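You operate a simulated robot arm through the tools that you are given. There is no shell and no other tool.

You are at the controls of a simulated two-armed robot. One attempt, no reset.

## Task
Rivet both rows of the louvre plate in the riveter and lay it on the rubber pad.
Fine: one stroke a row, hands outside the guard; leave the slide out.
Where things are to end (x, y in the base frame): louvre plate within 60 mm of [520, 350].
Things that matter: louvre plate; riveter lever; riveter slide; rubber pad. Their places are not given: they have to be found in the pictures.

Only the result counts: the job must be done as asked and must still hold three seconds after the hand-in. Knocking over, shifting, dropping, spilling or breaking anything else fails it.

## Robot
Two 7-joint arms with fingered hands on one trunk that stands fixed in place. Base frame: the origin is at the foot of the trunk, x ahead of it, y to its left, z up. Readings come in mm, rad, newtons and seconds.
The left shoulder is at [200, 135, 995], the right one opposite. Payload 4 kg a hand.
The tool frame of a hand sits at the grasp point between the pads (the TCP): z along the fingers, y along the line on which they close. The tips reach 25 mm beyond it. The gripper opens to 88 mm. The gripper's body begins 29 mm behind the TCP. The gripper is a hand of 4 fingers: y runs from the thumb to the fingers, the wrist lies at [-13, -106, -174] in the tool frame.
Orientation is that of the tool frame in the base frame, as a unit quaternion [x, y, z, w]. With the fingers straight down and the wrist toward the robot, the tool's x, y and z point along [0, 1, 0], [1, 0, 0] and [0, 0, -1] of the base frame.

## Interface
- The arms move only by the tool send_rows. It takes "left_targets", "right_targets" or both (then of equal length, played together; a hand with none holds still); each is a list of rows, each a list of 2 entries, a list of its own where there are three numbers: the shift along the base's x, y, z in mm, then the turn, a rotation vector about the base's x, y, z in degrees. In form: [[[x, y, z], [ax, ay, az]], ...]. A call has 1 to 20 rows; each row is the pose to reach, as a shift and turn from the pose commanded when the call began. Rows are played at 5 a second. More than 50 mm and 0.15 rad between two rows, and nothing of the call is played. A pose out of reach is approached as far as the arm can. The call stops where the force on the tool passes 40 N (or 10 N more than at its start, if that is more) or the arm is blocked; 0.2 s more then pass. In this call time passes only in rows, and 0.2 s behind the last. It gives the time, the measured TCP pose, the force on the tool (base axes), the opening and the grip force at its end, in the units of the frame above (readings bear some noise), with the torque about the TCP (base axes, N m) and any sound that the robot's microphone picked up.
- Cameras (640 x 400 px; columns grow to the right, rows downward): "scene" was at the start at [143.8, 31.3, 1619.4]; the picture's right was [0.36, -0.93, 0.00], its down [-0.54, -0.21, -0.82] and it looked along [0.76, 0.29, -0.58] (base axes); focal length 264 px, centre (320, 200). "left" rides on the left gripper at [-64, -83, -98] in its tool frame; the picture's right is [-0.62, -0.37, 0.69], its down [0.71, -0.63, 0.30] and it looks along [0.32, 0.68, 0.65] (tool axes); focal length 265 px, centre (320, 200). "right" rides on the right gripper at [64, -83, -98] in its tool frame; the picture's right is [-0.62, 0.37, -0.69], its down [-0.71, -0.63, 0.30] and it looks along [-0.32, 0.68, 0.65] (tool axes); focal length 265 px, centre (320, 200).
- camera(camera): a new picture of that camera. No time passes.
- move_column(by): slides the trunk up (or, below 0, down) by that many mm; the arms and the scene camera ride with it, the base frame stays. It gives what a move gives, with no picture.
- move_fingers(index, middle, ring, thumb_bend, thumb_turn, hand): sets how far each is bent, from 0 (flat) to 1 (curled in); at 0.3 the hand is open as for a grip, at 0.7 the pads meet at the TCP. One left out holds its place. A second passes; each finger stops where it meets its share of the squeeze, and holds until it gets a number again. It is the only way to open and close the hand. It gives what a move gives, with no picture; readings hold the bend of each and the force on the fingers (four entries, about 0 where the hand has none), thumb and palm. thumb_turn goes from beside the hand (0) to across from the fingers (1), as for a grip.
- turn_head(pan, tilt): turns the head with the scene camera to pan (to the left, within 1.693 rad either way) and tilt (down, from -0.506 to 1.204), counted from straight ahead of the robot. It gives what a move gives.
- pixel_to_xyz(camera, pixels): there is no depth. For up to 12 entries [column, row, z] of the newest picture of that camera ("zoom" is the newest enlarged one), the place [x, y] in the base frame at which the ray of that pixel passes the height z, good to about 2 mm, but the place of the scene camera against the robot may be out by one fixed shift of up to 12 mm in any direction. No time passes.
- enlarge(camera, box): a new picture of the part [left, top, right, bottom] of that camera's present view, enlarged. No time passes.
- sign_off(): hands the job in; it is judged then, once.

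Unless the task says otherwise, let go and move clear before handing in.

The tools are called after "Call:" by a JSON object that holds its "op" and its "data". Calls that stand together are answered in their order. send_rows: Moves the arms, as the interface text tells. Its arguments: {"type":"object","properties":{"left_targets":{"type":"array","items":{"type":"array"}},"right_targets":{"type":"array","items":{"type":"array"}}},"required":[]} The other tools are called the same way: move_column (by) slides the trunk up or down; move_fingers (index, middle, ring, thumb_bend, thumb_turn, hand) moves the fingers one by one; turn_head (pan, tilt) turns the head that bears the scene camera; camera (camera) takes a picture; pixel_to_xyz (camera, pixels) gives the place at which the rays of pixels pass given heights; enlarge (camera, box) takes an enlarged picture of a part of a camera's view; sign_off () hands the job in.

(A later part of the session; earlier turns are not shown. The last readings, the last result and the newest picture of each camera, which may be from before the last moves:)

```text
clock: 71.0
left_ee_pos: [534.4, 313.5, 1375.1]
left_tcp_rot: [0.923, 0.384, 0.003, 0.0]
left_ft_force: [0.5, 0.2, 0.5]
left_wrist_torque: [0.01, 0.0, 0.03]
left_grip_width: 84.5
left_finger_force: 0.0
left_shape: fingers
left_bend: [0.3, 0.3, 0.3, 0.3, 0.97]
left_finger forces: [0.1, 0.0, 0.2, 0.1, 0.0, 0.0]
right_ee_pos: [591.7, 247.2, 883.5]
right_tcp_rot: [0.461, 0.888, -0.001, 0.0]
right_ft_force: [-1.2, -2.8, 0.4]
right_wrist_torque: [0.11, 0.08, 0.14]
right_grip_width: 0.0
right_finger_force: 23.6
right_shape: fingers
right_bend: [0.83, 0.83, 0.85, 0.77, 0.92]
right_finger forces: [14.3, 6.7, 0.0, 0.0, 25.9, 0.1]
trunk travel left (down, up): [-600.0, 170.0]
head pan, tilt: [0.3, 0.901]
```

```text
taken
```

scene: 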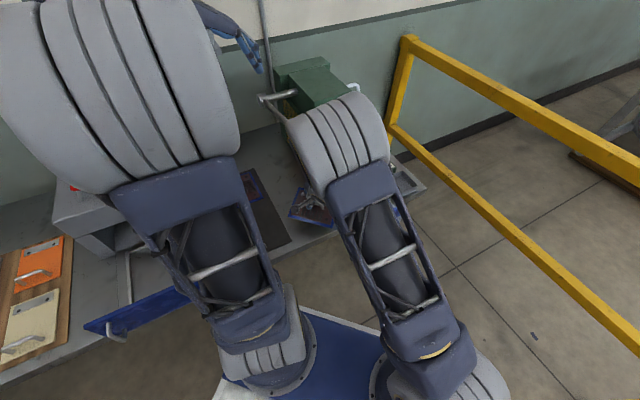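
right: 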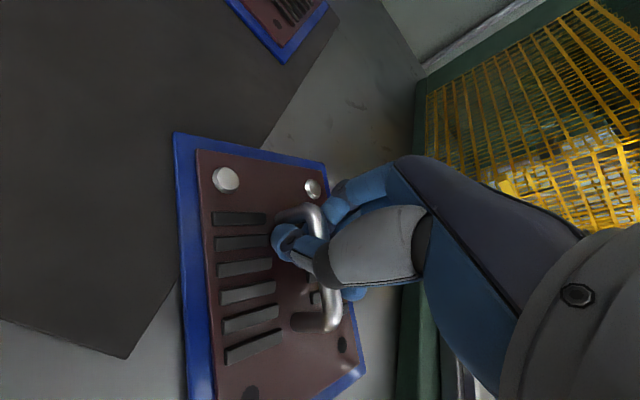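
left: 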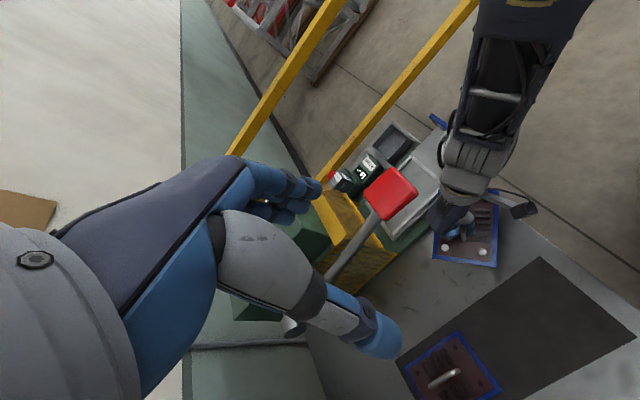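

The weight is now carried by the bench (Fz ≈ 0). I'll lower a few mm more, then release gradually.

Call:
{"op": "send_rows", "data": {"right_targets": [[[0, 0, -3], [0, 0, 0]], [[0, 0, -6], [0, 0, 0]]]}}

Call:
{"op": "move_fingers", "data": {"hand": "right", "index": 0.72, "middle": 0.72, "ring": 0.72, "thumb_bend": 0.68}}

Call:
{"op": "camera", "data": {"camera": "right"}}

```text
clock: 71.6
left_ee_pos: [534.6, 313.6, 1374.4]
left_tcp_rot: [0.923, 0.384, 0.004, 0.002]
left_ft_force: [0.5, 0.1, -0.7]
left_wrist_torque: [-0.02, 0.02, 0.01]
left_grip_width: 84.8
left_finger_force: 0.1
left_shape: fingers
left_bend: [0.3, 0.3, 0.3, 0.3, 0.97]
left_finger forces: [0.0, 0.0, 0.1, 0.1, 0.1, 0.0]
right_ee_pos: [594.9, 249.9, 881.7]
right_tcp_rot: [0.463, 0.886, 0.004, 0.001]
right_ft_force: [-10.2, -10.0, 22.3]
right_wrist_torque: [0.14, 0.41, 0.21]
right_grip_width: 0.1
right_finger_force: 35.8
right_shape: fingers
right_bend: [0.83, 0.83, 0.85, 0.79, 0.92]
right_finger forces: [15.1, 5.7, 0.0, 0.0, 51.7, 0.0]
trunk travel left (down, up): [-600.0, 170.0]
head pan, tilt: [0.3, 0.901]
stopped in row 2 (right hand): the force on the tool passed its limit at 43 N (the readings are from after the stop); the commanded pose is now the measured one
```

```text
clock: 72.2
left_ee_pos: [534.0, 313.1, 1375.1]
left_tcp_rot: [0.924, 0.384, 0.004, 0.002]
left_ft_force: [-0.6, -0.3, -0.2]
left_wrist_torque: [-0.01, -0.01, 0.0]
left_grip_width: 84.6
left_finger_force: 0.1
left_shape: fingers
left_bend: [0.3, 0.3, 0.3, 0.3, 0.97]
left_finger forces: [0.0, 0.0, 0.0, 0.1, 0.0, 0.0]
right_ee_pos: [595.3, 251.5, 882.8]
right_tcp_rot: [0.461, 0.888, 0.007, 0.001]
right_ft_force: [-7.3, -6.7, 19.7]
right_wrist_torque: [0.09, 0.0, 0.06]
right_grip_width: 0.0
right_finger_force: 25.4
right_shape: fingers
right_bend: [0.73, 0.72, 0.72, 0.75, 0.93]
right_finger forces: [0.4, 0.0, 0.0, 0.1, 49.8, 0.0]
trunk travel left (down, up): [-600.0, 170.0]
head pan, tilt: [0.3, 0.901]
stopped (right hand): the force on the tool passed its limit at 41 N (the readings are from after the stop); the commanded pose is now the measured one
```

```text
taken
```

right: 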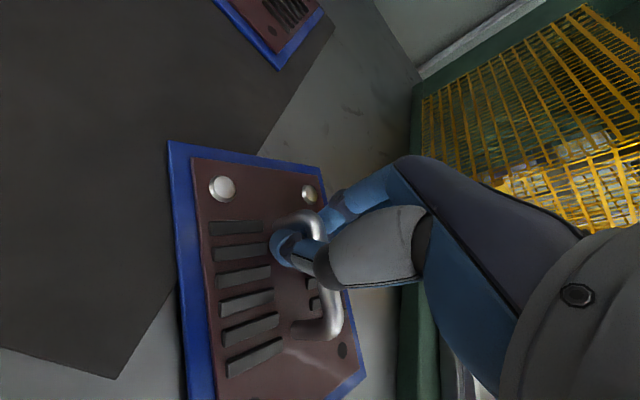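

The thumb tip is pressing on the plate (50 N). I'll raise slightly to relieve it and then open the hand.

Call:
{"op": "send_rows", "data": {"right_targets": [[[0, 0, 3], [0, 0, 0]]]}}

Call:
{"op": "move_fingers", "data": {"hand": "right", "index": 0.6, "middle": 0.6, "ring": 0.6, "thumb_bend": 0.6}}

Call:
{"op": "camera", "data": {"camera": "right"}}

```text
clock: 72.6
left_ee_pos: [535.0, 314.1, 1373.6]
left_tcp_rot: [0.924, 0.383, 0.003, 0.002]
left_ft_force: [0.3, 0.4, -0.7]
left_wrist_torque: [-0.01, -0.03, -0.01]
left_grip_width: 84.6
left_finger_force: 0.0
left_shape: fingers
left_bend: [0.3, 0.3, 0.3, 0.3, 0.97]
left_finger forces: [0.0, 0.0, 0.0, 0.0, 0.0, 0.1]
right_ee_pos: [593.2, 249.5, 884.7]
right_tcp_rot: [0.461, 0.888, 0.006, 0.001]
right_ft_force: [-3.6, -1.9, 5.6]
right_wrist_torque: [0.02, -0.06, 0.04]
right_grip_width: 0.0
right_finger_force: 13.0
right_shape: fingers
right_bend: [0.73, 0.72, 0.72, 0.73, 0.93]
right_finger forces: [0.8, 0.0, 0.0, 0.0, 25.7, 0.1]
trunk travel left (down, up): [-600.0, 170.0]
head pan, tilt: [0.3, 0.901]
```

```text
clock: 73.6
left_ee_pos: [534.7, 314.0, 1374.4]
left_tcp_rot: [0.923, 0.384, 0.004, 0.002]
left_ft_force: [-0.7, -0.3, -0.2]
left_wrist_torque: [0.01, 0.03, 0.04]
left_grip_width: 84.6
left_finger_force: 0.0
left_shape: fingers
left_bend: [0.3, 0.3, 0.3, 0.3, 0.97]
left_finger forces: [0.1, 0.0, 0.0, 0.0, 0.0, 0.0]
right_ee_pos: [594.2, 250.9, 886.7]
right_tcp_rot: [0.462, 0.887, 0.007, 0.002]
right_ft_force: [-0.8, 3.8, 17.9]
right_wrist_torque: [0.22, 0.06, -0.03]
right_grip_width: 11.7
right_finger_force: 9.9
right_shape: fingers
right_bend: [0.63, 0.61, 0.6, 0.65, 0.96]
right_finger forces: [7.3, 3.1, 0.0, 0.0, 9.2, 0.0]
trunk travel left (down, up): [-600.0, 170.0]
head pan, tilt: [0.3, 0.901]
```

```text
taken
```

right: 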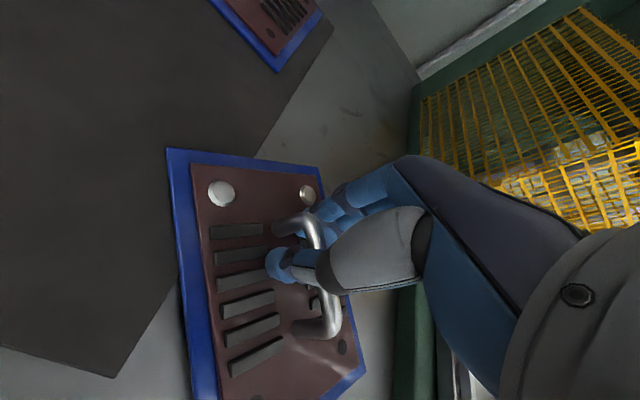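

The tips press on the plate as they open. I'll raise 6 mm and open further.

Call:
{"op": "send_rows", "data": {"right_targets": [[[0, 0, 3], [0, 0, 0]], [[0, 0, 6], [0, 0, 0]]]}}

Call:
{"op": "move_fingers", "data": {"hand": "right", "index": 0.45, "middle": 0.45, "ring": 0.45, "thumb_bend": 0.45}}

Call:
{"op": "camera", "data": {"camera": "right"}}

```text
clock: 74.2
left_ee_pos: [535.9, 314.0, 1373.0]
left_tcp_rot: [0.924, 0.383, 0.003, 0.002]
left_ft_force: [-0.1, -0.1, 0.0]
left_wrist_torque: [0.0, 0.02, -0.01]
left_grip_width: 84.4
left_finger_force: 0.1
left_shape: fingers
left_bend: [0.3, 0.3, 0.3, 0.3, 0.97]
left_finger forces: [0.1, 0.0, 0.1, 0.0, 0.0, 0.0]
right_ee_pos: [593.7, 249.1, 890.4]
right_tcp_rot: [0.462, 0.887, 0.004, 0.001]
right_ft_force: [0.0, -0.4, -1.4]
right_wrist_torque: [-0.03, 0.0, 0.04]
right_grip_width: 19.3
right_finger_force: 0.1
right_shape: fingers
right_bend: [0.6, 0.6, 0.6, 0.6, 0.97]
right_finger forces: [0.0, 0.1, 0.1, 0.0, 0.0, 0.0]
trunk travel left (down, up): [-600.0, 170.0]
head pan, tilt: [0.3, 0.901]
```

```text
clock: 75.2
left_ee_pos: [536.8, 314.8, 1374.1]
left_tcp_rot: [0.924, 0.383, 0.004, 0.001]
left_ft_force: [-0.7, 0.2, -1.0]
left_wrist_torque: [-0.03, 0.02, 0.02]
left_grip_width: 84.4
left_finger_force: 0.0
left_shape: fingers
left_bend: [0.3, 0.3, 0.3, 0.3, 0.97]
left_finger forces: [0.1, 0.0, 0.0, 0.0, 0.0, 0.0]
right_ee_pos: [594.6, 250.0, 892.3]
right_tcp_rot: [0.461, 0.887, 0.006, 0.001]
right_ft_force: [0.0, 0.1, 0.7]
right_wrist_torque: [0.01, -0.02, 0.01]
right_grip_width: 51.9
right_finger_force: 0.0
right_shape: fingers
right_bend: [0.45, 0.45, 0.45, 0.45, 0.97]
right_finger forces: [0.0, 0.0, 0.0, 0.0, 0.0, 0.0]
trunk travel left (down, up): [-600.0, 170.0]
head pan, tilt: [0.3, 0.901]
```

```text
taken
```

right: 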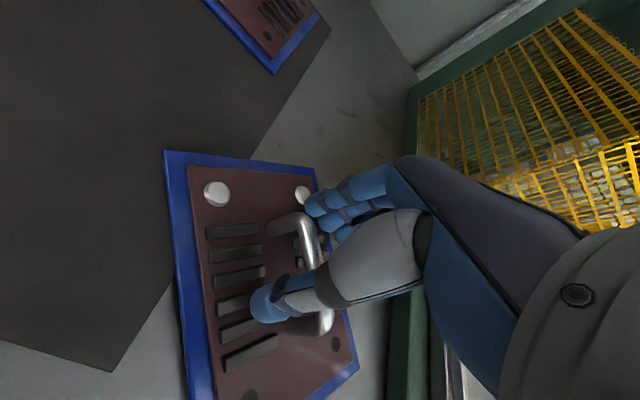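

No contact now and the plate rests flat. I'll lift the right hand straight up and then retreat to the right.

Call:
{"op": "send_rows", "data": {"right_targets": [[[0, 0, 10], [0, 0, 0]], [[0, 0, 25], [0, 0, 0]], [[0, 0, 45], [0, 0, 0]], [[0, 0, 75], [0, 0, 0]]]}}

Call:
{"op": "camera", "data": {"camera": "right"}}

Call:
{"op": "enlarge", "data": {"camera": "left", "box": [380, 130, 580, 310]}}

```text
clock: 76.2
left_ee_pos: [535.6, 314.1, 1373.9]
left_tcp_rot: [0.924, 0.383, 0.004, 0.002]
left_ft_force: [0.7, 0.3, -0.9]
left_wrist_torque: [0.02, -0.01, -0.01]
left_grip_width: 84.6
left_finger_force: 0.2
left_shape: fingers
left_bend: [0.3, 0.3, 0.3, 0.3, 0.97]
left_finger forces: [0.0, 0.0, 0.0, 0.0, 0.0, 0.0]
right_ee_pos: [594.6, 249.5, 967.0]
right_tcp_rot: [0.461, 0.887, 0.005, 0.002]
right_ft_force: [-0.7, 0.9, -0.4]
right_wrist_torque: [0.02, 0.04, -0.03]
right_grip_width: 52.1
right_finger_force: 0.0
right_shape: fingers
right_bend: [0.45, 0.45, 0.45, 0.45, 0.97]
right_finger forces: [0.0, 0.0, 0.0, 0.0, 0.1, 0.0]
trunk travel left (down, up): [-600.0, 170.0]
head pan, tilt: [0.3, 0.901]
```

```text
taken
```

right: 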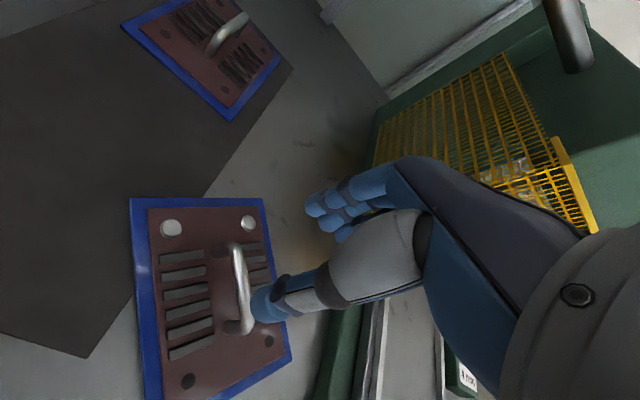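

```text
2.22 times, centred on (480, 220) of left
```

zoom: 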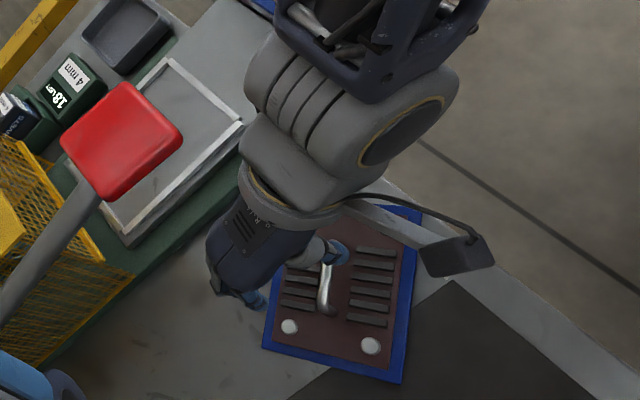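

The plate rests on the bench with both bright rivets toward the pad side. I'll measure its pose from this view.

Call:
{"op": "pixel_to_xyz", "data": {"camera": "right", "pixels": [[171, 228, 856], [248, 223, 856], [188, 381, 856], [269, 341, 856], [237, 247, 886], [248, 320, 886], [131, 200, 856], [262, 199, 856], [291, 360, 856]]}}

Call:
{"op": "pixel_to_xyz", "data": {"camera": "left", "pixels": [[466.7, 277.1, 856], [502.9, 285.8, 856], [483.4, 249.5, 886], [485, 268, 886]]}}

```text
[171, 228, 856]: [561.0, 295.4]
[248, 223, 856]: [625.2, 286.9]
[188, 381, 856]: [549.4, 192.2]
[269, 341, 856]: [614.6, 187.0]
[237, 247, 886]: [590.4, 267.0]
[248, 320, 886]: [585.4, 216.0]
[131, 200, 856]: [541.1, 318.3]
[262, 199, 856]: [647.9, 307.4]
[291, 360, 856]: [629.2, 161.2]
```

```text
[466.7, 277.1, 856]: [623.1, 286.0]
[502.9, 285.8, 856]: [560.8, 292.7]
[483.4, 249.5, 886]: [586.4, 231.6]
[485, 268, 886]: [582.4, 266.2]
```

The plate lies at centre ≈ (587, 240) with heading ≈ -96°, its handle bar about 30 mm above its surface. I'll retreat the right hand sideways under the lever knob and back to its watching position.

Call:
{"op": "send_rows", "data": {"right_targets": [[[0, -40, 3], [0, 0, 0]], [[0, -80, 8], [0, 0, 0]], [[0, -120, 15], [0, 0, 0]], [[0, -160, 25], [0, 0, 0]], [[-5, -200, 45], [0, 0, 6]], [[-10, -240, 75], [0, 0, 12]], [[-20, -280, 105], [0, 0, 18]], [[-30, -320, 135], [0, 0, 24]], [[-40, -360, 165], [0, 0, 30]], [[-50, -400, 190], [0, 0, 36]]]}}

Call:
{"op": "camera", "data": {"camera": "right"}}

Call:
{"op": "camera", "data": {"camera": "left"}}

Call:
{"op": "camera", "data": {"camera": "scene"}}

```text
refused: row 6 steps farther than a row can; nothing moved
```

```text
taken
```

right: 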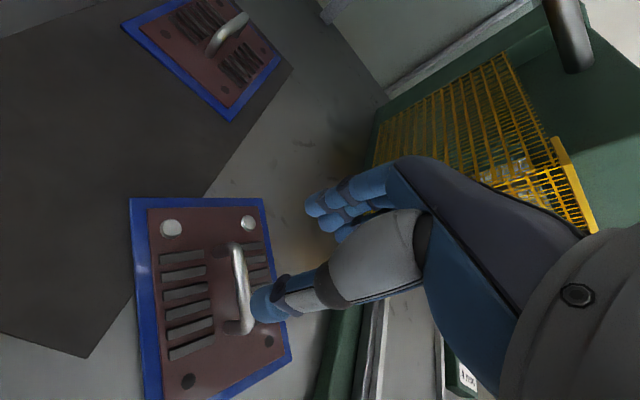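

```text
taken
```

left: 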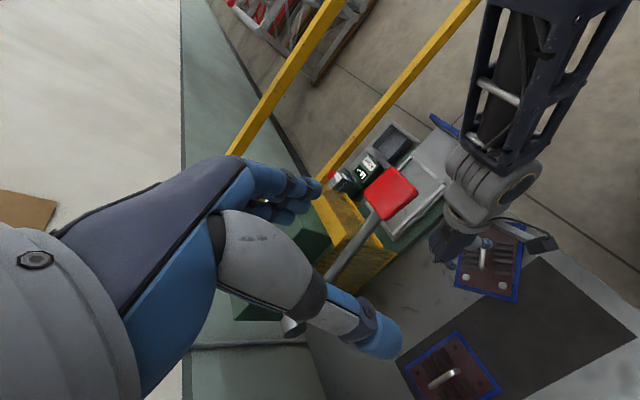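

```text
taken
```

scene: 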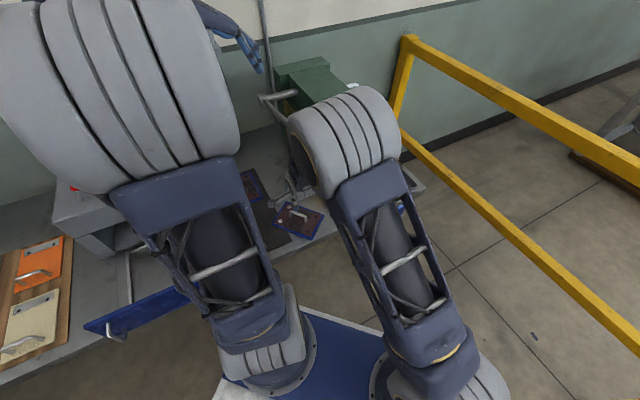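

One step was 50.2 mm; I'll resend with smaller steps.

Call:
{"op": "send_rows", "data": {"right_targets": [[[0, -35, 2], [0, 0, 0]], [[0, -70, 5], [0, 0, 0]], [[0, -105, 10], [0, 0, 0]], [[0, -140, 18], [0, 0, 0]], [[0, -175, 30], [0, 0, 0]], [[-5, -210, 50], [0, 0, 6]], [[-10, -245, 75], [0, 0, 12]], [[-18, -280, 100], [0, 0, 18]], [[-26, -315, 125], [0, 0, 24]], [[-34, -350, 150], [0, 0, 30]], [[-42, -385, 175], [0, 0, 36]], [[-50, -420, 200], [0, 0, 36]]]}}

Call:
{"op": "camera", "data": {"camera": "right"}}

Call:
{"op": "camera", "data": {"camera": "left"}}

Call:
{"op": "camera", "data": {"camera": "scene"}}

```text
clock: 78.8
left_ee_pos: [535.6, 315.6, 1374.0]
left_tcp_rot: [0.924, 0.383, 0.003, 0.002]
left_ft_force: [0.3, 0.6, -0.1]
left_wrist_torque: [-0.02, 0.03, 0.0]
left_grip_width: 84.4
left_finger_force: 0.0
left_shape: fingers
left_bend: [0.3, 0.3, 0.3, 0.3, 0.97]
left_finger forces: [0.1, 0.0, 0.1, 0.0, 0.1, 0.0]
right_ee_pos: [545.1, -173.7, 1165.8]
right_tcp_rot: [0.164, 0.986, 0.006, -0.001]
right_ft_force: [-0.7, -0.2, 0.7]
right_wrist_torque: [-0.02, 0.01, 0.0]
right_grip_width: 52.3
right_finger_force: 0.1
right_shape: fingers
right_bend: [0.45, 0.45, 0.45, 0.45, 0.97]
right_finger forces: [0.0, 0.1, 0.1, 0.0, 0.0, 0.0]
trunk travel left (down, up): [-600.0, 170.0]
head pan, tilt: [0.3, 0.901]
```

```text
taken
```

right: 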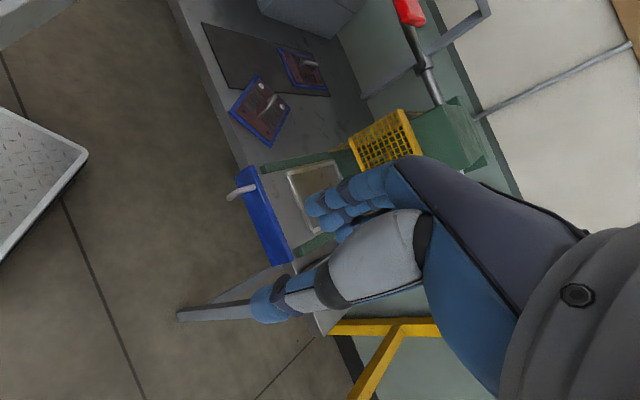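

```text
taken
```

left: 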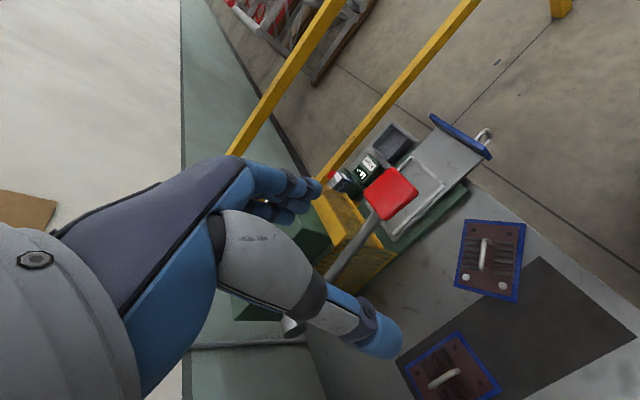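

```text
taken
```

scene: 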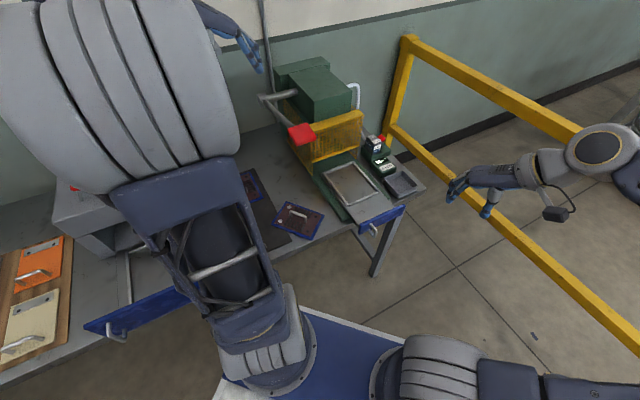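

All clear: the plate lies on the bench at left pixel (490,260) and the empty nest is visible. I'll zoom on both for precise measurement.

Call:
{"op": "enlarge", "data": {"camera": "left", "box": [440, 200, 540, 320]}}

Call:
{"op": "enlarge", "data": {"camera": "left", "box": [370, 130, 470, 250]}}

Call:
{"op": "enlarge", "data": {"camera": "right", "box": [220, 60, 350, 250]}}

Call:
{"op": "enlarge", "data": {"camera": "scene", "box": [310, 140, 410, 230]}}

```text
3.33 times, centred on (490, 260) of left
```

zoom: 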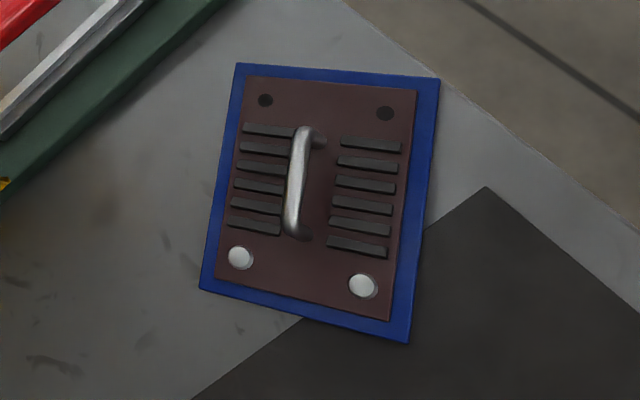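

```text
3.33 times, centred on (420, 190) of left
```

zoom: 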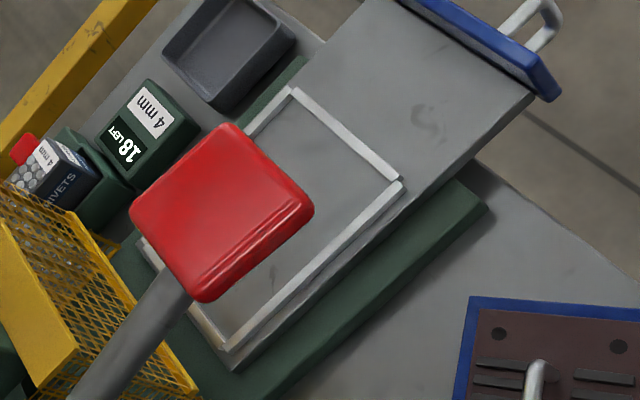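

```text
2.11 times, centred on (285, 155) of right
```

zoom: 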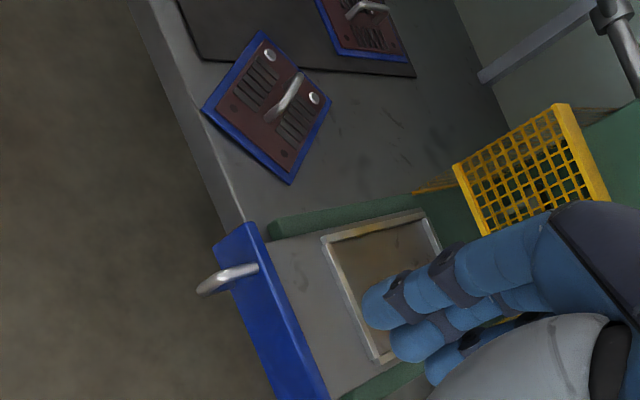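

```text
4.44 times, centred on (360, 185) of scene
```

zoom: 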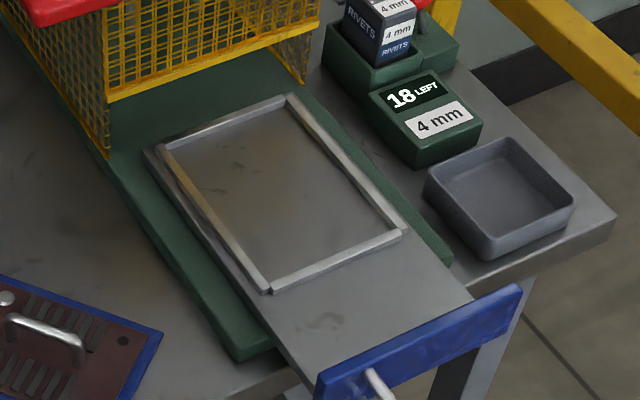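

I'll compute the nest's inner corners and the handle bar location.

Call:
{"op": "pixel_to_xyz", "data": {"camera": "left", "pixels": [[439.8, 185.2, 893], [411, 160.6, 893], [393, 230.8, 893], [484.9, 239, 886], [481.6, 269.6, 886], [473.5, 229.9, 855], [509.5, 234.2, 855], [466, 277.2, 855], [502.6, 285.7, 855]]}}

Call:
{"op": "pixel_to_xyz", "data": {"camera": "scene", "pixels": [[349.6, 203.2, 893], [374.6, 191.8, 893], [328.9, 173.5, 893], [353.4, 164, 893], [348, 206, 893], [377.8, 192.5, 893]]}}

Call:
{"op": "pixel_to_xyz", "data": {"camera": "right", "pixels": [[292.5, 174.8, 893], [314, 230.6, 893], [333.5, 162.5, 893], [272.8, 108.8, 886], [282.5, 92.5, 886]]}}

```text
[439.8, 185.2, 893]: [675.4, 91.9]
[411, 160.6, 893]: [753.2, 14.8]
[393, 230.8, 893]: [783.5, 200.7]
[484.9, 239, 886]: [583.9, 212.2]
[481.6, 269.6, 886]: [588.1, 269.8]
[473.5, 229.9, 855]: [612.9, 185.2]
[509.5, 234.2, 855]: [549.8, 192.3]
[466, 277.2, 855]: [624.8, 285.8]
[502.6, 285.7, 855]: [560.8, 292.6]
```

```text
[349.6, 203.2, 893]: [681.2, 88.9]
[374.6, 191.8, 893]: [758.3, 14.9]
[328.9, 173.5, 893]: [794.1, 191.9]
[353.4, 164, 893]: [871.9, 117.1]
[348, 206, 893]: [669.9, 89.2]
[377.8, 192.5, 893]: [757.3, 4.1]
```

```text
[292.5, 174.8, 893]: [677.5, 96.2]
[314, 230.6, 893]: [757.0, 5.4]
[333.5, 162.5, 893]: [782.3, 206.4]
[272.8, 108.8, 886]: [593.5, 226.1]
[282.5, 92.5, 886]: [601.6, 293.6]
```

I'll measure the plate's outline to compare with the nest opening.

Call:
{"op": "pixel_to_xyz", "data": {"camera": "left", "pixels": [[465.1, 218.9, 853], [526, 223.4, 853], [516.4, 302.9, 853], [454, 287, 853]]}}

Call:
{"op": "enlarge", "data": {"camera": "left", "box": [445, 205, 535, 260]}}

Call:
{"op": "enlarge", "data": {"camera": "left", "box": [440, 250, 530, 310]}}

```text
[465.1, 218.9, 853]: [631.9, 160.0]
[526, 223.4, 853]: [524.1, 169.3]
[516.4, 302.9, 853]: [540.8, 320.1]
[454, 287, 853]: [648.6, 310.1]
```

```text
7.11 times, centred on (490, 232) of left
```

zoom: 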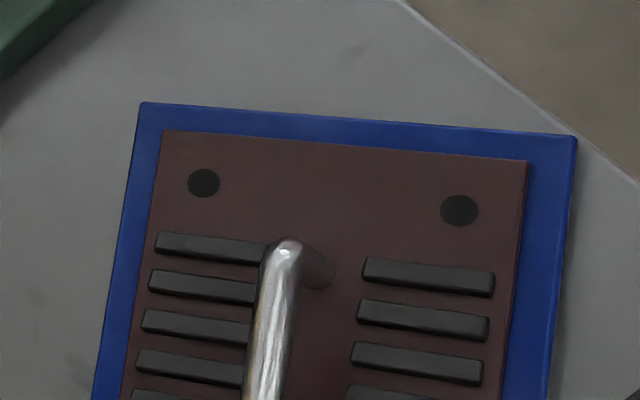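

```text
6.67 times, centred on (485, 280) of left
```

zoom: 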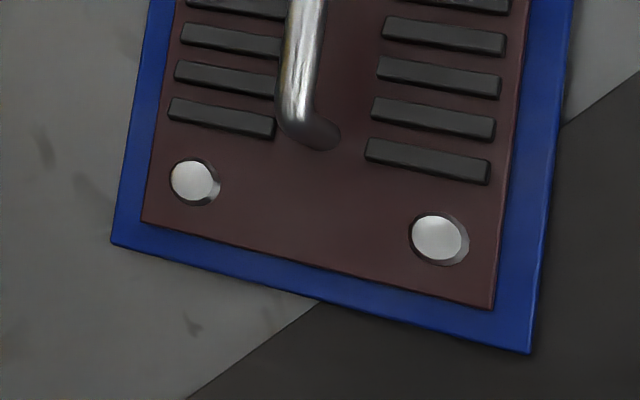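

The plate outline is about 108 × 151 mm with the handle centred at ≈ (587, 240), heading -96.3°, so the left hand needs yaw ≈ -6°. I'll bring the left hand down beside the lever knob (not through it), rotating as it descends.

Call:
{"op": "send_rows", "data": {"left_targets": [[[2.4, 1.4, -42], [0, 0, 6.5]], [[4.8, 2.8, -84], [0, 0, 13]], [[7.2, 4.2, -126], [0, 0, 19.5]], [[9.6, 5.6, -168], [0, 0, 26]], [[12, 7, -210], [0, 0, 32.5]], [[14.4, 8.4, -252], [0, 0, 39]], [[16.8, 9.8, -294], [0, 0, 39]], [[19.2, 11.2, -336], [0, 0, 39]], [[21.6, 12.6, -378], [0, 0, 39]], [[24, 14, -420], [0, 0, 39]]]}}

Call:
{"op": "camera", "data": {"camera": "left"}}

Call:
{"op": "camera", "data": {"camera": "right"}}

Call:
{"op": "camera", "data": {"camera": "scene"}}

```text
clock: 81.0
left_ee_pos: [560.0, 333.5, 954.3]
left_tcp_rot: [0.742, 0.671, 0.003, 0.0]
left_ft_force: [0.2, -0.9, -0.5]
left_wrist_torque: [-0.02, -0.02, 0.01]
left_grip_width: 84.6
left_finger_force: 0.1
left_shape: fingers
left_bend: [0.3, 0.3, 0.3, 0.3, 0.97]
left_finger forces: [0.1, 0.1, 0.0, 0.0, 0.0, 0.0]
right_ee_pos: [544.7, -173.0, 1164.5]
right_tcp_rot: [0.165, 0.986, 0.006, -0.001]
right_ft_force: [0.2, -0.5, -0.2]
right_wrist_torque: [-0.01, 0.01, 0.02]
right_grip_width: 52.5
right_finger_force: 0.1
right_shape: fingers
right_bend: [0.45, 0.45, 0.45, 0.45, 0.97]
right_finger forces: [0.1, 0.1, 0.0, 0.0, 0.1, 0.0]
trunk travel left (down, up): [-600.0, 170.0]
head pan, tilt: [0.3, 0.901]
```

```text
taken
```

left: 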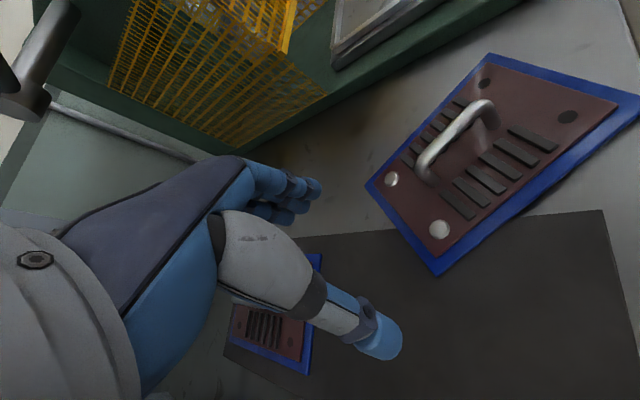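

```text
taken
```

right: 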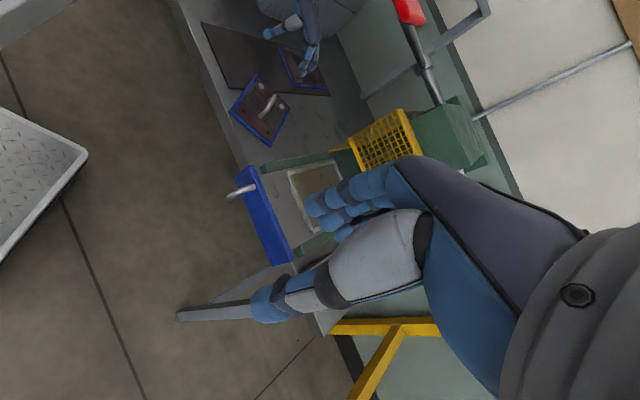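

```text
taken
```

scene: 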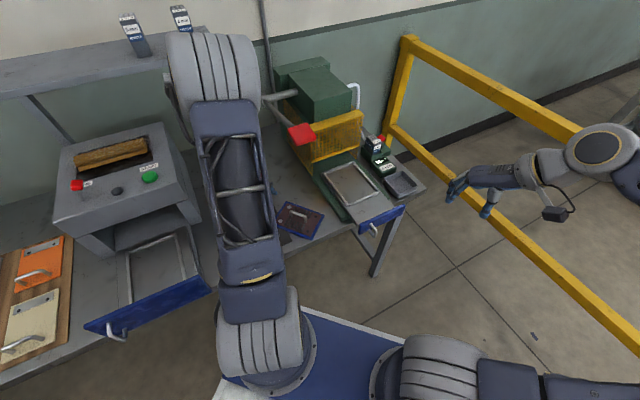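

The left hand is at yaw ≈ -6° next to the knob with the plate clearly in view. I'll verify handle and rivet positions from this close view.

Call:
{"op": "enlarge", "data": {"camera": "left", "box": [360, 40, 640, 290]}}

Call:
{"op": "pixel_to_xyz", "data": {"camera": "left", "pixels": [[440, 229, 856], [391, 179, 856], [568, 117, 856], [484, 83, 856], [428, 155, 886], [485, 107, 886], [428, 155, 880], [485, 107, 880]]}}

```text
1.60 times, centred on (500, 165) of left
```

zoom: 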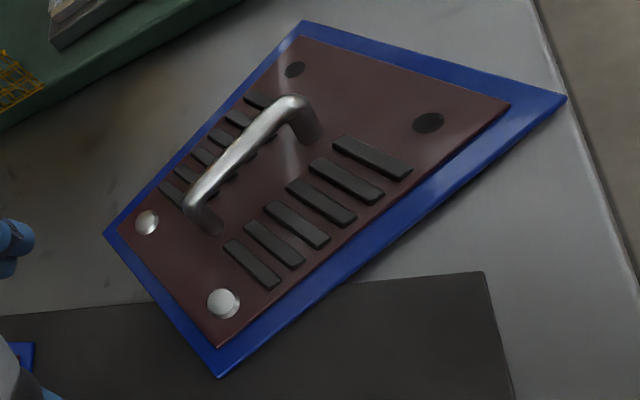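

```text
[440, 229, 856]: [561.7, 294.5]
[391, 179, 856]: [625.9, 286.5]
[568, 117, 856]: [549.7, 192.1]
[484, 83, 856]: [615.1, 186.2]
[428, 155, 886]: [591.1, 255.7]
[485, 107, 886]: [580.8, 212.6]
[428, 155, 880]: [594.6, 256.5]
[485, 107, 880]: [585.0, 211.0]
```

Handle and rivets agree within a millimetre; the bar is about 29 mm above the plate. I'll part-close the fingers, move sideways under the knob to above the handle, and descend so the fingertips pinch the bar.

Call:
{"op": "move_fingers", "data": {"hand": "left", "index": 0.5, "middle": 0.5, "ring": 0.5, "thumb_bend": 0.5}}

Call:
{"op": "send_rows", "data": {"left_targets": [[[9, -32, -8], [0, 0, -0.3]], [[18, -63, -8], [0, 0, -0.5]], [[26.8, -94, -8], [0, 0, -0.5]], [[26.8, -94, -28], [0, 0, -0.5]]]}}

Call:
{"op": "camera", "data": {"camera": "left"}}

Call:
{"op": "enlarge", "data": {"camera": "right", "box": [200, 20, 340, 160]}}

Call:
{"op": "enlarge", "data": {"camera": "scene", "box": [230, 100, 380, 260]}}

```text
clock: 82.0
left_ee_pos: [561.4, 331.8, 955.4]
left_tcp_rot: [0.742, 0.67, 0.004, 0.001]
left_ft_force: [0.8, -0.7, 0.2]
left_wrist_torque: [0.01, -0.03, -0.01]
left_grip_width: 42.2
left_finger_force: 0.2
left_shape: fingers
left_bend: [0.5, 0.5, 0.5, 0.5, 0.97]
left_finger forces: [0.0, 0.0, 0.0, 0.1, 0.0, 0.0]
right_ee_pos: [545.4, -174.8, 1163.8]
right_tcp_rot: [0.165, 0.986, 0.005, -0.001]
right_ft_force: [0.9, 0.1, 0.1]
right_wrist_torque: [-0.01, -0.03, 0.0]
right_grip_width: 52.4
right_finger_force: 0.0
right_shape: fingers
right_bend: [0.45, 0.45, 0.45, 0.45, 0.97]
right_finger forces: [0.0, 0.1, 0.0, 0.0, 0.1, 0.0]
trunk travel left (down, up): [-600.0, 170.0]
head pan, tilt: [0.3, 0.901]
```

```text
clock: 83.0
left_ee_pos: [586.7, 233.6, 927.9]
left_tcp_rot: [0.745, 0.668, 0.005, 0.0]
left_ft_force: [-0.6, 0.3, 0.5]
left_wrist_torque: [0.0, 0.0, 0.01]
left_grip_width: 42.3
left_finger_force: 0.1
left_shape: fingers
left_bend: [0.5, 0.5, 0.5, 0.5, 0.97]
left_finger forces: [0.1, 0.0, 0.0, 0.0, 0.1, 0.1]
right_ee_pos: [545.0, -173.3, 1164.2]
right_tcp_rot: [0.165, 0.986, 0.006, -0.001]
right_ft_force: [0.0, 0.4, 0.8]
right_wrist_torque: [-0.01, -0.04, -0.01]
right_grip_width: 52.3
right_finger_force: 0.0
right_shape: fingers
right_bend: [0.45, 0.45, 0.45, 0.45, 0.97]
right_finger forces: [0.0, 0.0, 0.0, 0.0, 0.0, 0.1]
trunk travel left (down, up): [-600.0, 170.0]
head pan, tilt: [0.3, 0.901]
```

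```text
taken
```

left: 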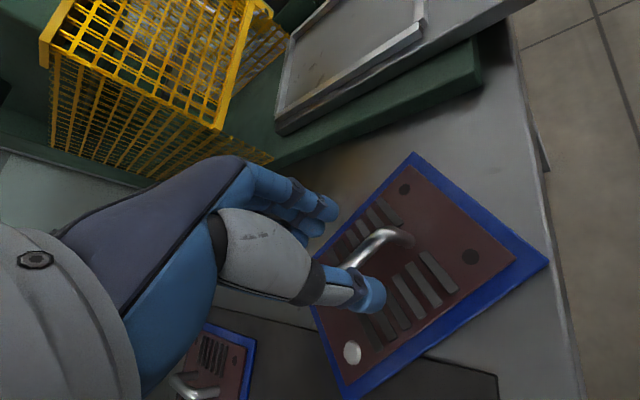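

```text
2.86 times, centred on (270, 90) of right
```

zoom: 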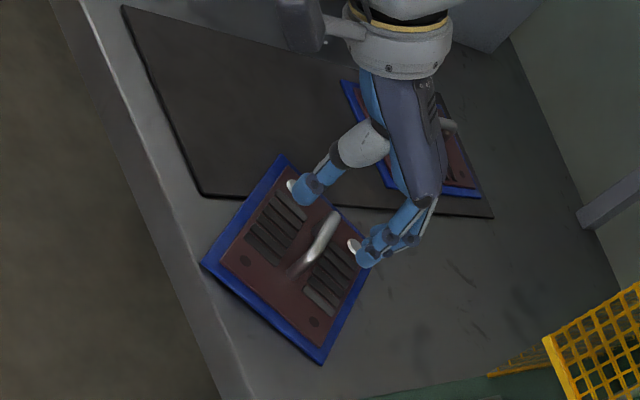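

```text
2.50 times, centred on (305, 180) of scene
```

zoom: 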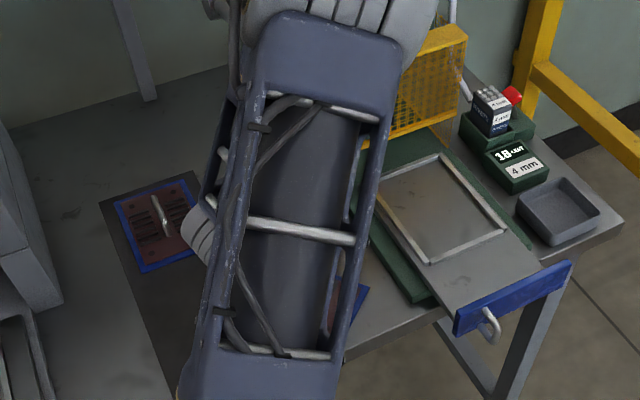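

The left hand is straddling the bar's line; measured y is about 5 mm short of centre. I'll correct and descend to pinch height.

Call:
{"op": "send_rows", "data": {"left_targets": [[[0.3, 5, -12], [0, 0, 0]], [[0.3, 5, -25], [0, 0, 0]]]}}

Call:
{"op": "move_fingers", "data": {"hand": "left", "index": 0.7, "middle": 0.7, "ring": 0.7, "thumb_bend": 0.7}}

Call:
{"op": "camera", "data": {"camera": "left"}}

Call:
{"op": "enlarge", "data": {"camera": "right", "box": [210, 40, 310, 150]}}

```text
clock: 83.6
left_ee_pos: [587.5, 239.8, 901.7]
left_tcp_rot: [0.745, 0.667, 0.004, 0.001]
left_ft_force: [0.0, -0.4, 0.4]
left_wrist_torque: [-0.03, -0.01, -0.03]
left_grip_width: 42.2
left_finger_force: 0.1
left_shape: fingers
left_bend: [0.5, 0.5, 0.5, 0.5, 0.97]
left_finger forces: [0.0, 0.1, 0.0, 0.0, 0.0, 0.0]
right_ee_pos: [545.1, -173.6, 1164.4]
right_tcp_rot: [0.164, 0.986, 0.006, -0.001]
right_ft_force: [0.2, -0.2, -0.2]
right_wrist_torque: [0.03, -0.01, 0.0]
right_grip_width: 52.4
right_finger_force: 0.0
right_shape: fingers
right_bend: [0.45, 0.45, 0.45, 0.45, 0.97]
right_finger forces: [0.1, 0.0, 0.1, 0.0, 0.0, 0.0]
trunk travel left (down, up): [-600.0, 170.0]
head pan, tilt: [0.3, 0.901]
```

```text
clock: 84.6
left_ee_pos: [586.3, 240.1, 901.4]
left_tcp_rot: [0.745, 0.667, 0.003, 0.0]
left_ft_force: [1.5, -1.0, -0.2]
left_wrist_torque: [0.0, -0.02, -0.06]
left_grip_width: 2.6
left_finger_force: 2.5
left_shape: fingers
left_bend: [0.68, 0.69, 0.68, 0.68, 0.97]
left_finger forces: [1.1, 1.1, 1.4, 0.0, 1.4, 0.1]
right_ee_pos: [545.2, -174.6, 1164.5]
right_tcp_rot: [0.165, 0.986, 0.005, -0.001]
right_ft_force: [0.6, -0.8, -0.4]
right_wrist_torque: [-0.03, 0.03, -0.02]
right_grip_width: 52.5
right_finger_force: 0.1
right_shape: fingers
right_bend: [0.45, 0.45, 0.45, 0.45, 0.97]
right_finger forces: [0.0, 0.0, 0.1, 0.0, 0.0, 0.1]
trunk travel left (down, up): [-600.0, 170.0]
head pan, tilt: [0.3, 0.901]
```

```text
taken
```

left: 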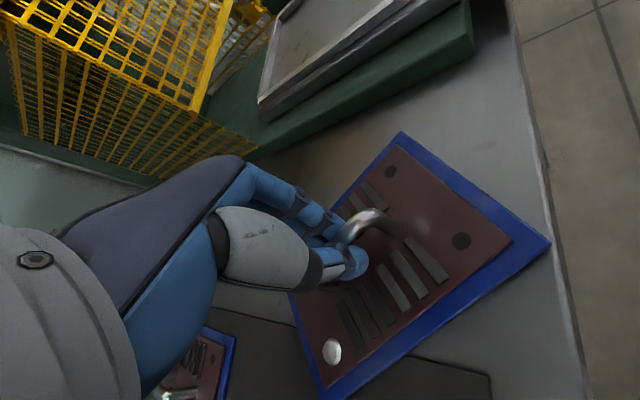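

```text
3.64 times, centred on (260, 95) of right
```

zoom: 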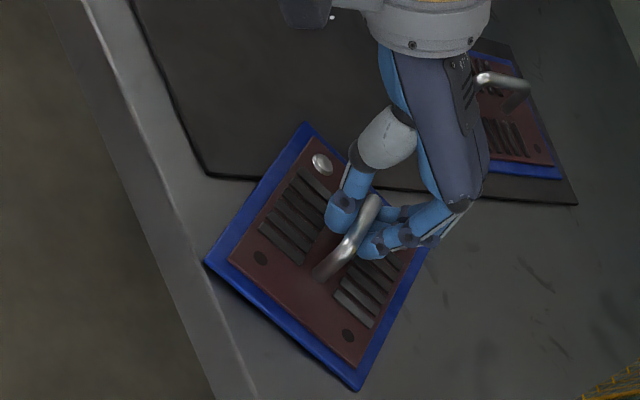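

All fingers and the thumb touch the bar evenly. I'll squeeze moderately and lift a little to check that the plate stays aligned.

Call:
{"op": "move_fingers", "data": {"hand": "left", "index": 0.76, "middle": 0.76, "ring": 0.76, "thumb_bend": 0.76}}

Call:
{"op": "send_rows", "data": {"left_targets": [[[0, 0, 4], [0, 0, 0]], [[0, 0, 8], [0, 0, 0]], [[0, 0, 14], [0, 0, 0]]]}}

Call:
{"op": "camera", "data": {"camera": "left"}}

Call:
{"op": "enlarge", "data": {"camera": "right", "box": [210, 40, 310, 150]}}

```text
clock: 85.6
left_ee_pos: [586.3, 239.3, 902.8]
left_tcp_rot: [0.746, 0.666, 0.004, 0.0]
left_ft_force: [-1.1, -0.8, -4.1]
left_wrist_torque: [0.01, -0.04, 0.03]
left_grip_width: 0.0
left_finger_force: 8.5
left_shape: fingers
left_bend: [0.75, 0.75, 0.76, 0.71, 0.95]
left_finger forces: [6.1, 2.7, 0.0, 0.0, 7.9, 0.0]
right_ee_pos: [545.6, -176.3, 1164.6]
right_tcp_rot: [0.165, 0.986, 0.005, -0.001]
right_ft_force: [0.1, -1.0, 0.1]
right_wrist_torque: [0.01, 0.04, -0.02]
right_grip_width: 52.6
right_finger_force: 0.1
right_shape: fingers
right_bend: [0.45, 0.45, 0.45, 0.45, 0.97]
right_finger forces: [0.1, 0.1, 0.0, 0.0, 0.0, 0.0]
trunk travel left (down, up): [-600.0, 170.0]
head pan, tilt: [0.3, 0.901]
```

```text
clock: 86.4
left_ee_pos: [586.5, 238.2, 914.2]
left_tcp_rot: [0.745, 0.667, 0.003, 0.001]
left_ft_force: [0.4, 0.0, -4.3]
left_wrist_torque: [-0.01, -0.03, -0.02]
left_grip_width: 0.2
left_finger_force: 8.7
left_shape: fingers
left_bend: [0.75, 0.75, 0.76, 0.71, 0.95]
left_finger forces: [5.9, 2.8, 0.1, 0.0, 8.0, 0.0]
right_ee_pos: [545.7, -173.9, 1163.9]
right_tcp_rot: [0.165, 0.986, 0.005, -0.002]
right_ft_force: [0.5, 0.5, 0.7]
right_wrist_torque: [0.01, -0.02, -0.01]
right_grip_width: 52.5
right_finger_force: 0.1
right_shape: fingers
right_bend: [0.45, 0.45, 0.45, 0.45, 0.97]
right_finger forces: [0.0, 0.0, 0.0, 0.0, 0.0, 0.1]
trunk travel left (down, up): [-600.0, 170.0]
head pan, tilt: [0.3, 0.901]
```

```text
taken
```

left: 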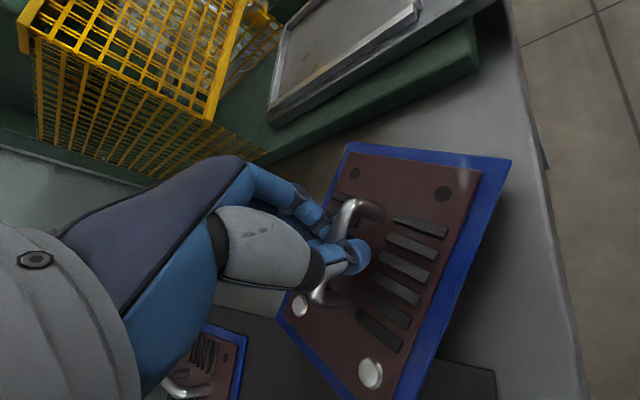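

```text
3.64 times, centred on (260, 95) of right
```

zoom: 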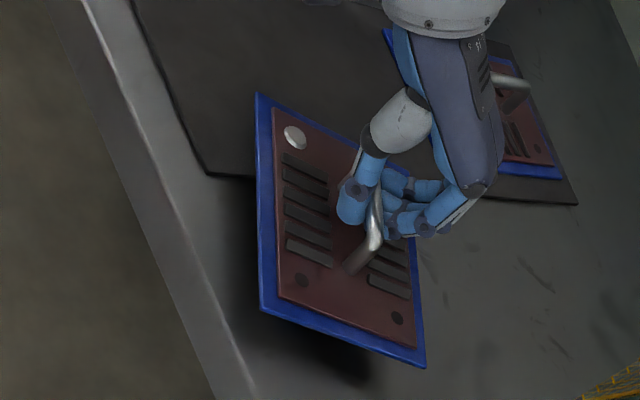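

Squeezing made the bar twist again because the ring finger pushes without the thumb opposing it. I'll set the plate back down and regrasp using only index, middle and thumb.

Call:
{"op": "send_rows", "data": {"left_targets": [[[0, 0, -5], [0, 0, 0]], [[0, 0, -10], [0, 0, 0]], [[0, 0, -13], [0, 0, 0]]]}}

Call:
{"op": "camera", "data": {"camera": "left"}}

```text
clock: 87.2
left_ee_pos: [585.6, 238.2, 902.0]
left_tcp_rot: [0.746, 0.666, 0.003, 0.0]
left_ft_force: [-0.6, -0.1, -4.3]
left_wrist_torque: [0.04, -0.01, -0.03]
left_grip_width: 0.0
left_finger_force: 8.3
left_shape: fingers
left_bend: [0.75, 0.75, 0.76, 0.71, 0.95]
left_finger forces: [5.8, 2.7, 0.0, 0.0, 8.0, 0.0]
right_ee_pos: [545.1, -174.0, 1165.2]
right_tcp_rot: [0.164, 0.986, 0.005, -0.002]
right_ft_force: [-0.6, -0.1, -1.0]
right_wrist_torque: [0.01, 0.01, -0.01]
right_grip_width: 52.3
right_finger_force: 0.1
right_shape: fingers
right_bend: [0.45, 0.45, 0.45, 0.45, 0.97]
right_finger forces: [0.0, 0.0, 0.0, 0.1, 0.1, 0.1]
trunk travel left (down, up): [-600.0, 170.0]
head pan, tilt: [0.3, 0.901]
```

```text
taken
```

left: 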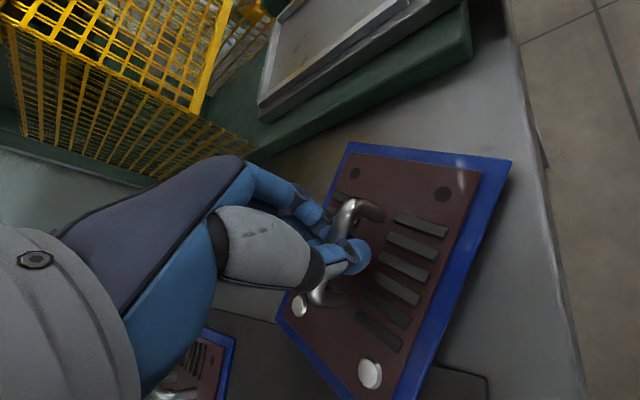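

The plate still hangs in the cage. I'll lower about 18 mm more so it rests on the bench.

Call:
{"op": "send_rows", "data": {"left_targets": [[[0, 0, -6], [0, 0, 0]], [[0, 0, -11], [0, 0, 0]], [[0, 0, -15], [0, 0, 0]], [[0, 0, -18], [0, 0, 0]]]}}

Call:
{"op": "camera", "data": {"camera": "left"}}

Call:
{"op": "enlarge", "data": {"camera": "right", "box": [210, 40, 310, 150]}}

```text
clock: 88.2
left_ee_pos: [586.8, 239.4, 884.7]
left_tcp_rot: [0.745, 0.667, 0.005, 0.002]
left_ft_force: [-4.0, -0.5, 11.1]
left_wrist_torque: [-0.04, 0.16, -0.05]
left_grip_width: 0.0
left_finger_force: 8.1
left_shape: fingers
left_bend: [0.75, 0.76, 0.76, 0.72, 0.96]
left_finger forces: [0.0, 0.0, 0.1, 0.0, 16.8, 0.1]
right_ee_pos: [544.7, -174.0, 1165.8]
right_tcp_rot: [0.165, 0.986, 0.006, 0.0]
right_ft_force: [-0.8, 0.4, -0.1]
right_wrist_torque: [-0.01, 0.02, -0.03]
right_grip_width: 52.3
right_finger_force: 0.0
right_shape: fingers
right_bend: [0.45, 0.45, 0.45, 0.45, 0.97]
right_finger forces: [0.0, 0.1, 0.0, 0.2, 0.0, 0.1]
trunk travel left (down, up): [-600.0, 170.0]
head pan, tilt: [0.3, 0.901]
```

```text
taken
```

left: 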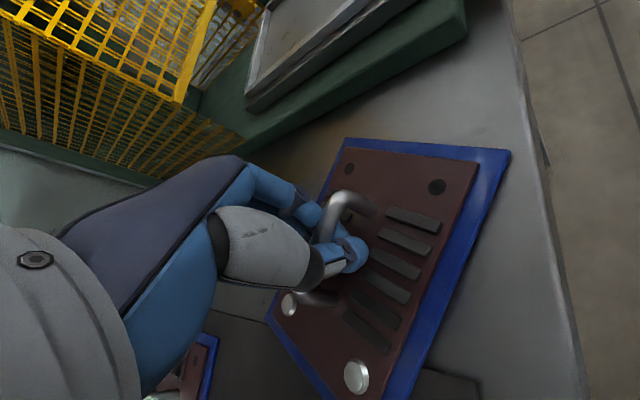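

```text
3.64 times, centred on (260, 95) of right
```

zoom: 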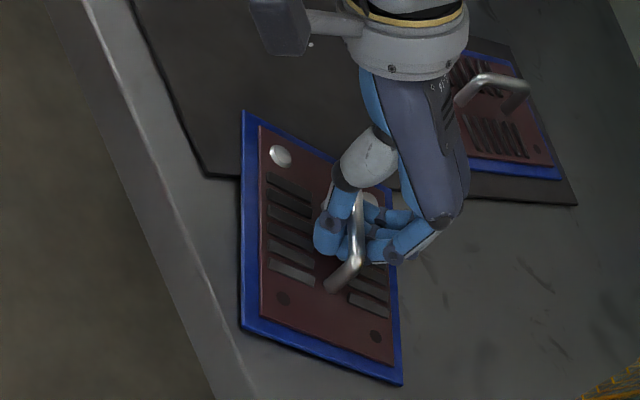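

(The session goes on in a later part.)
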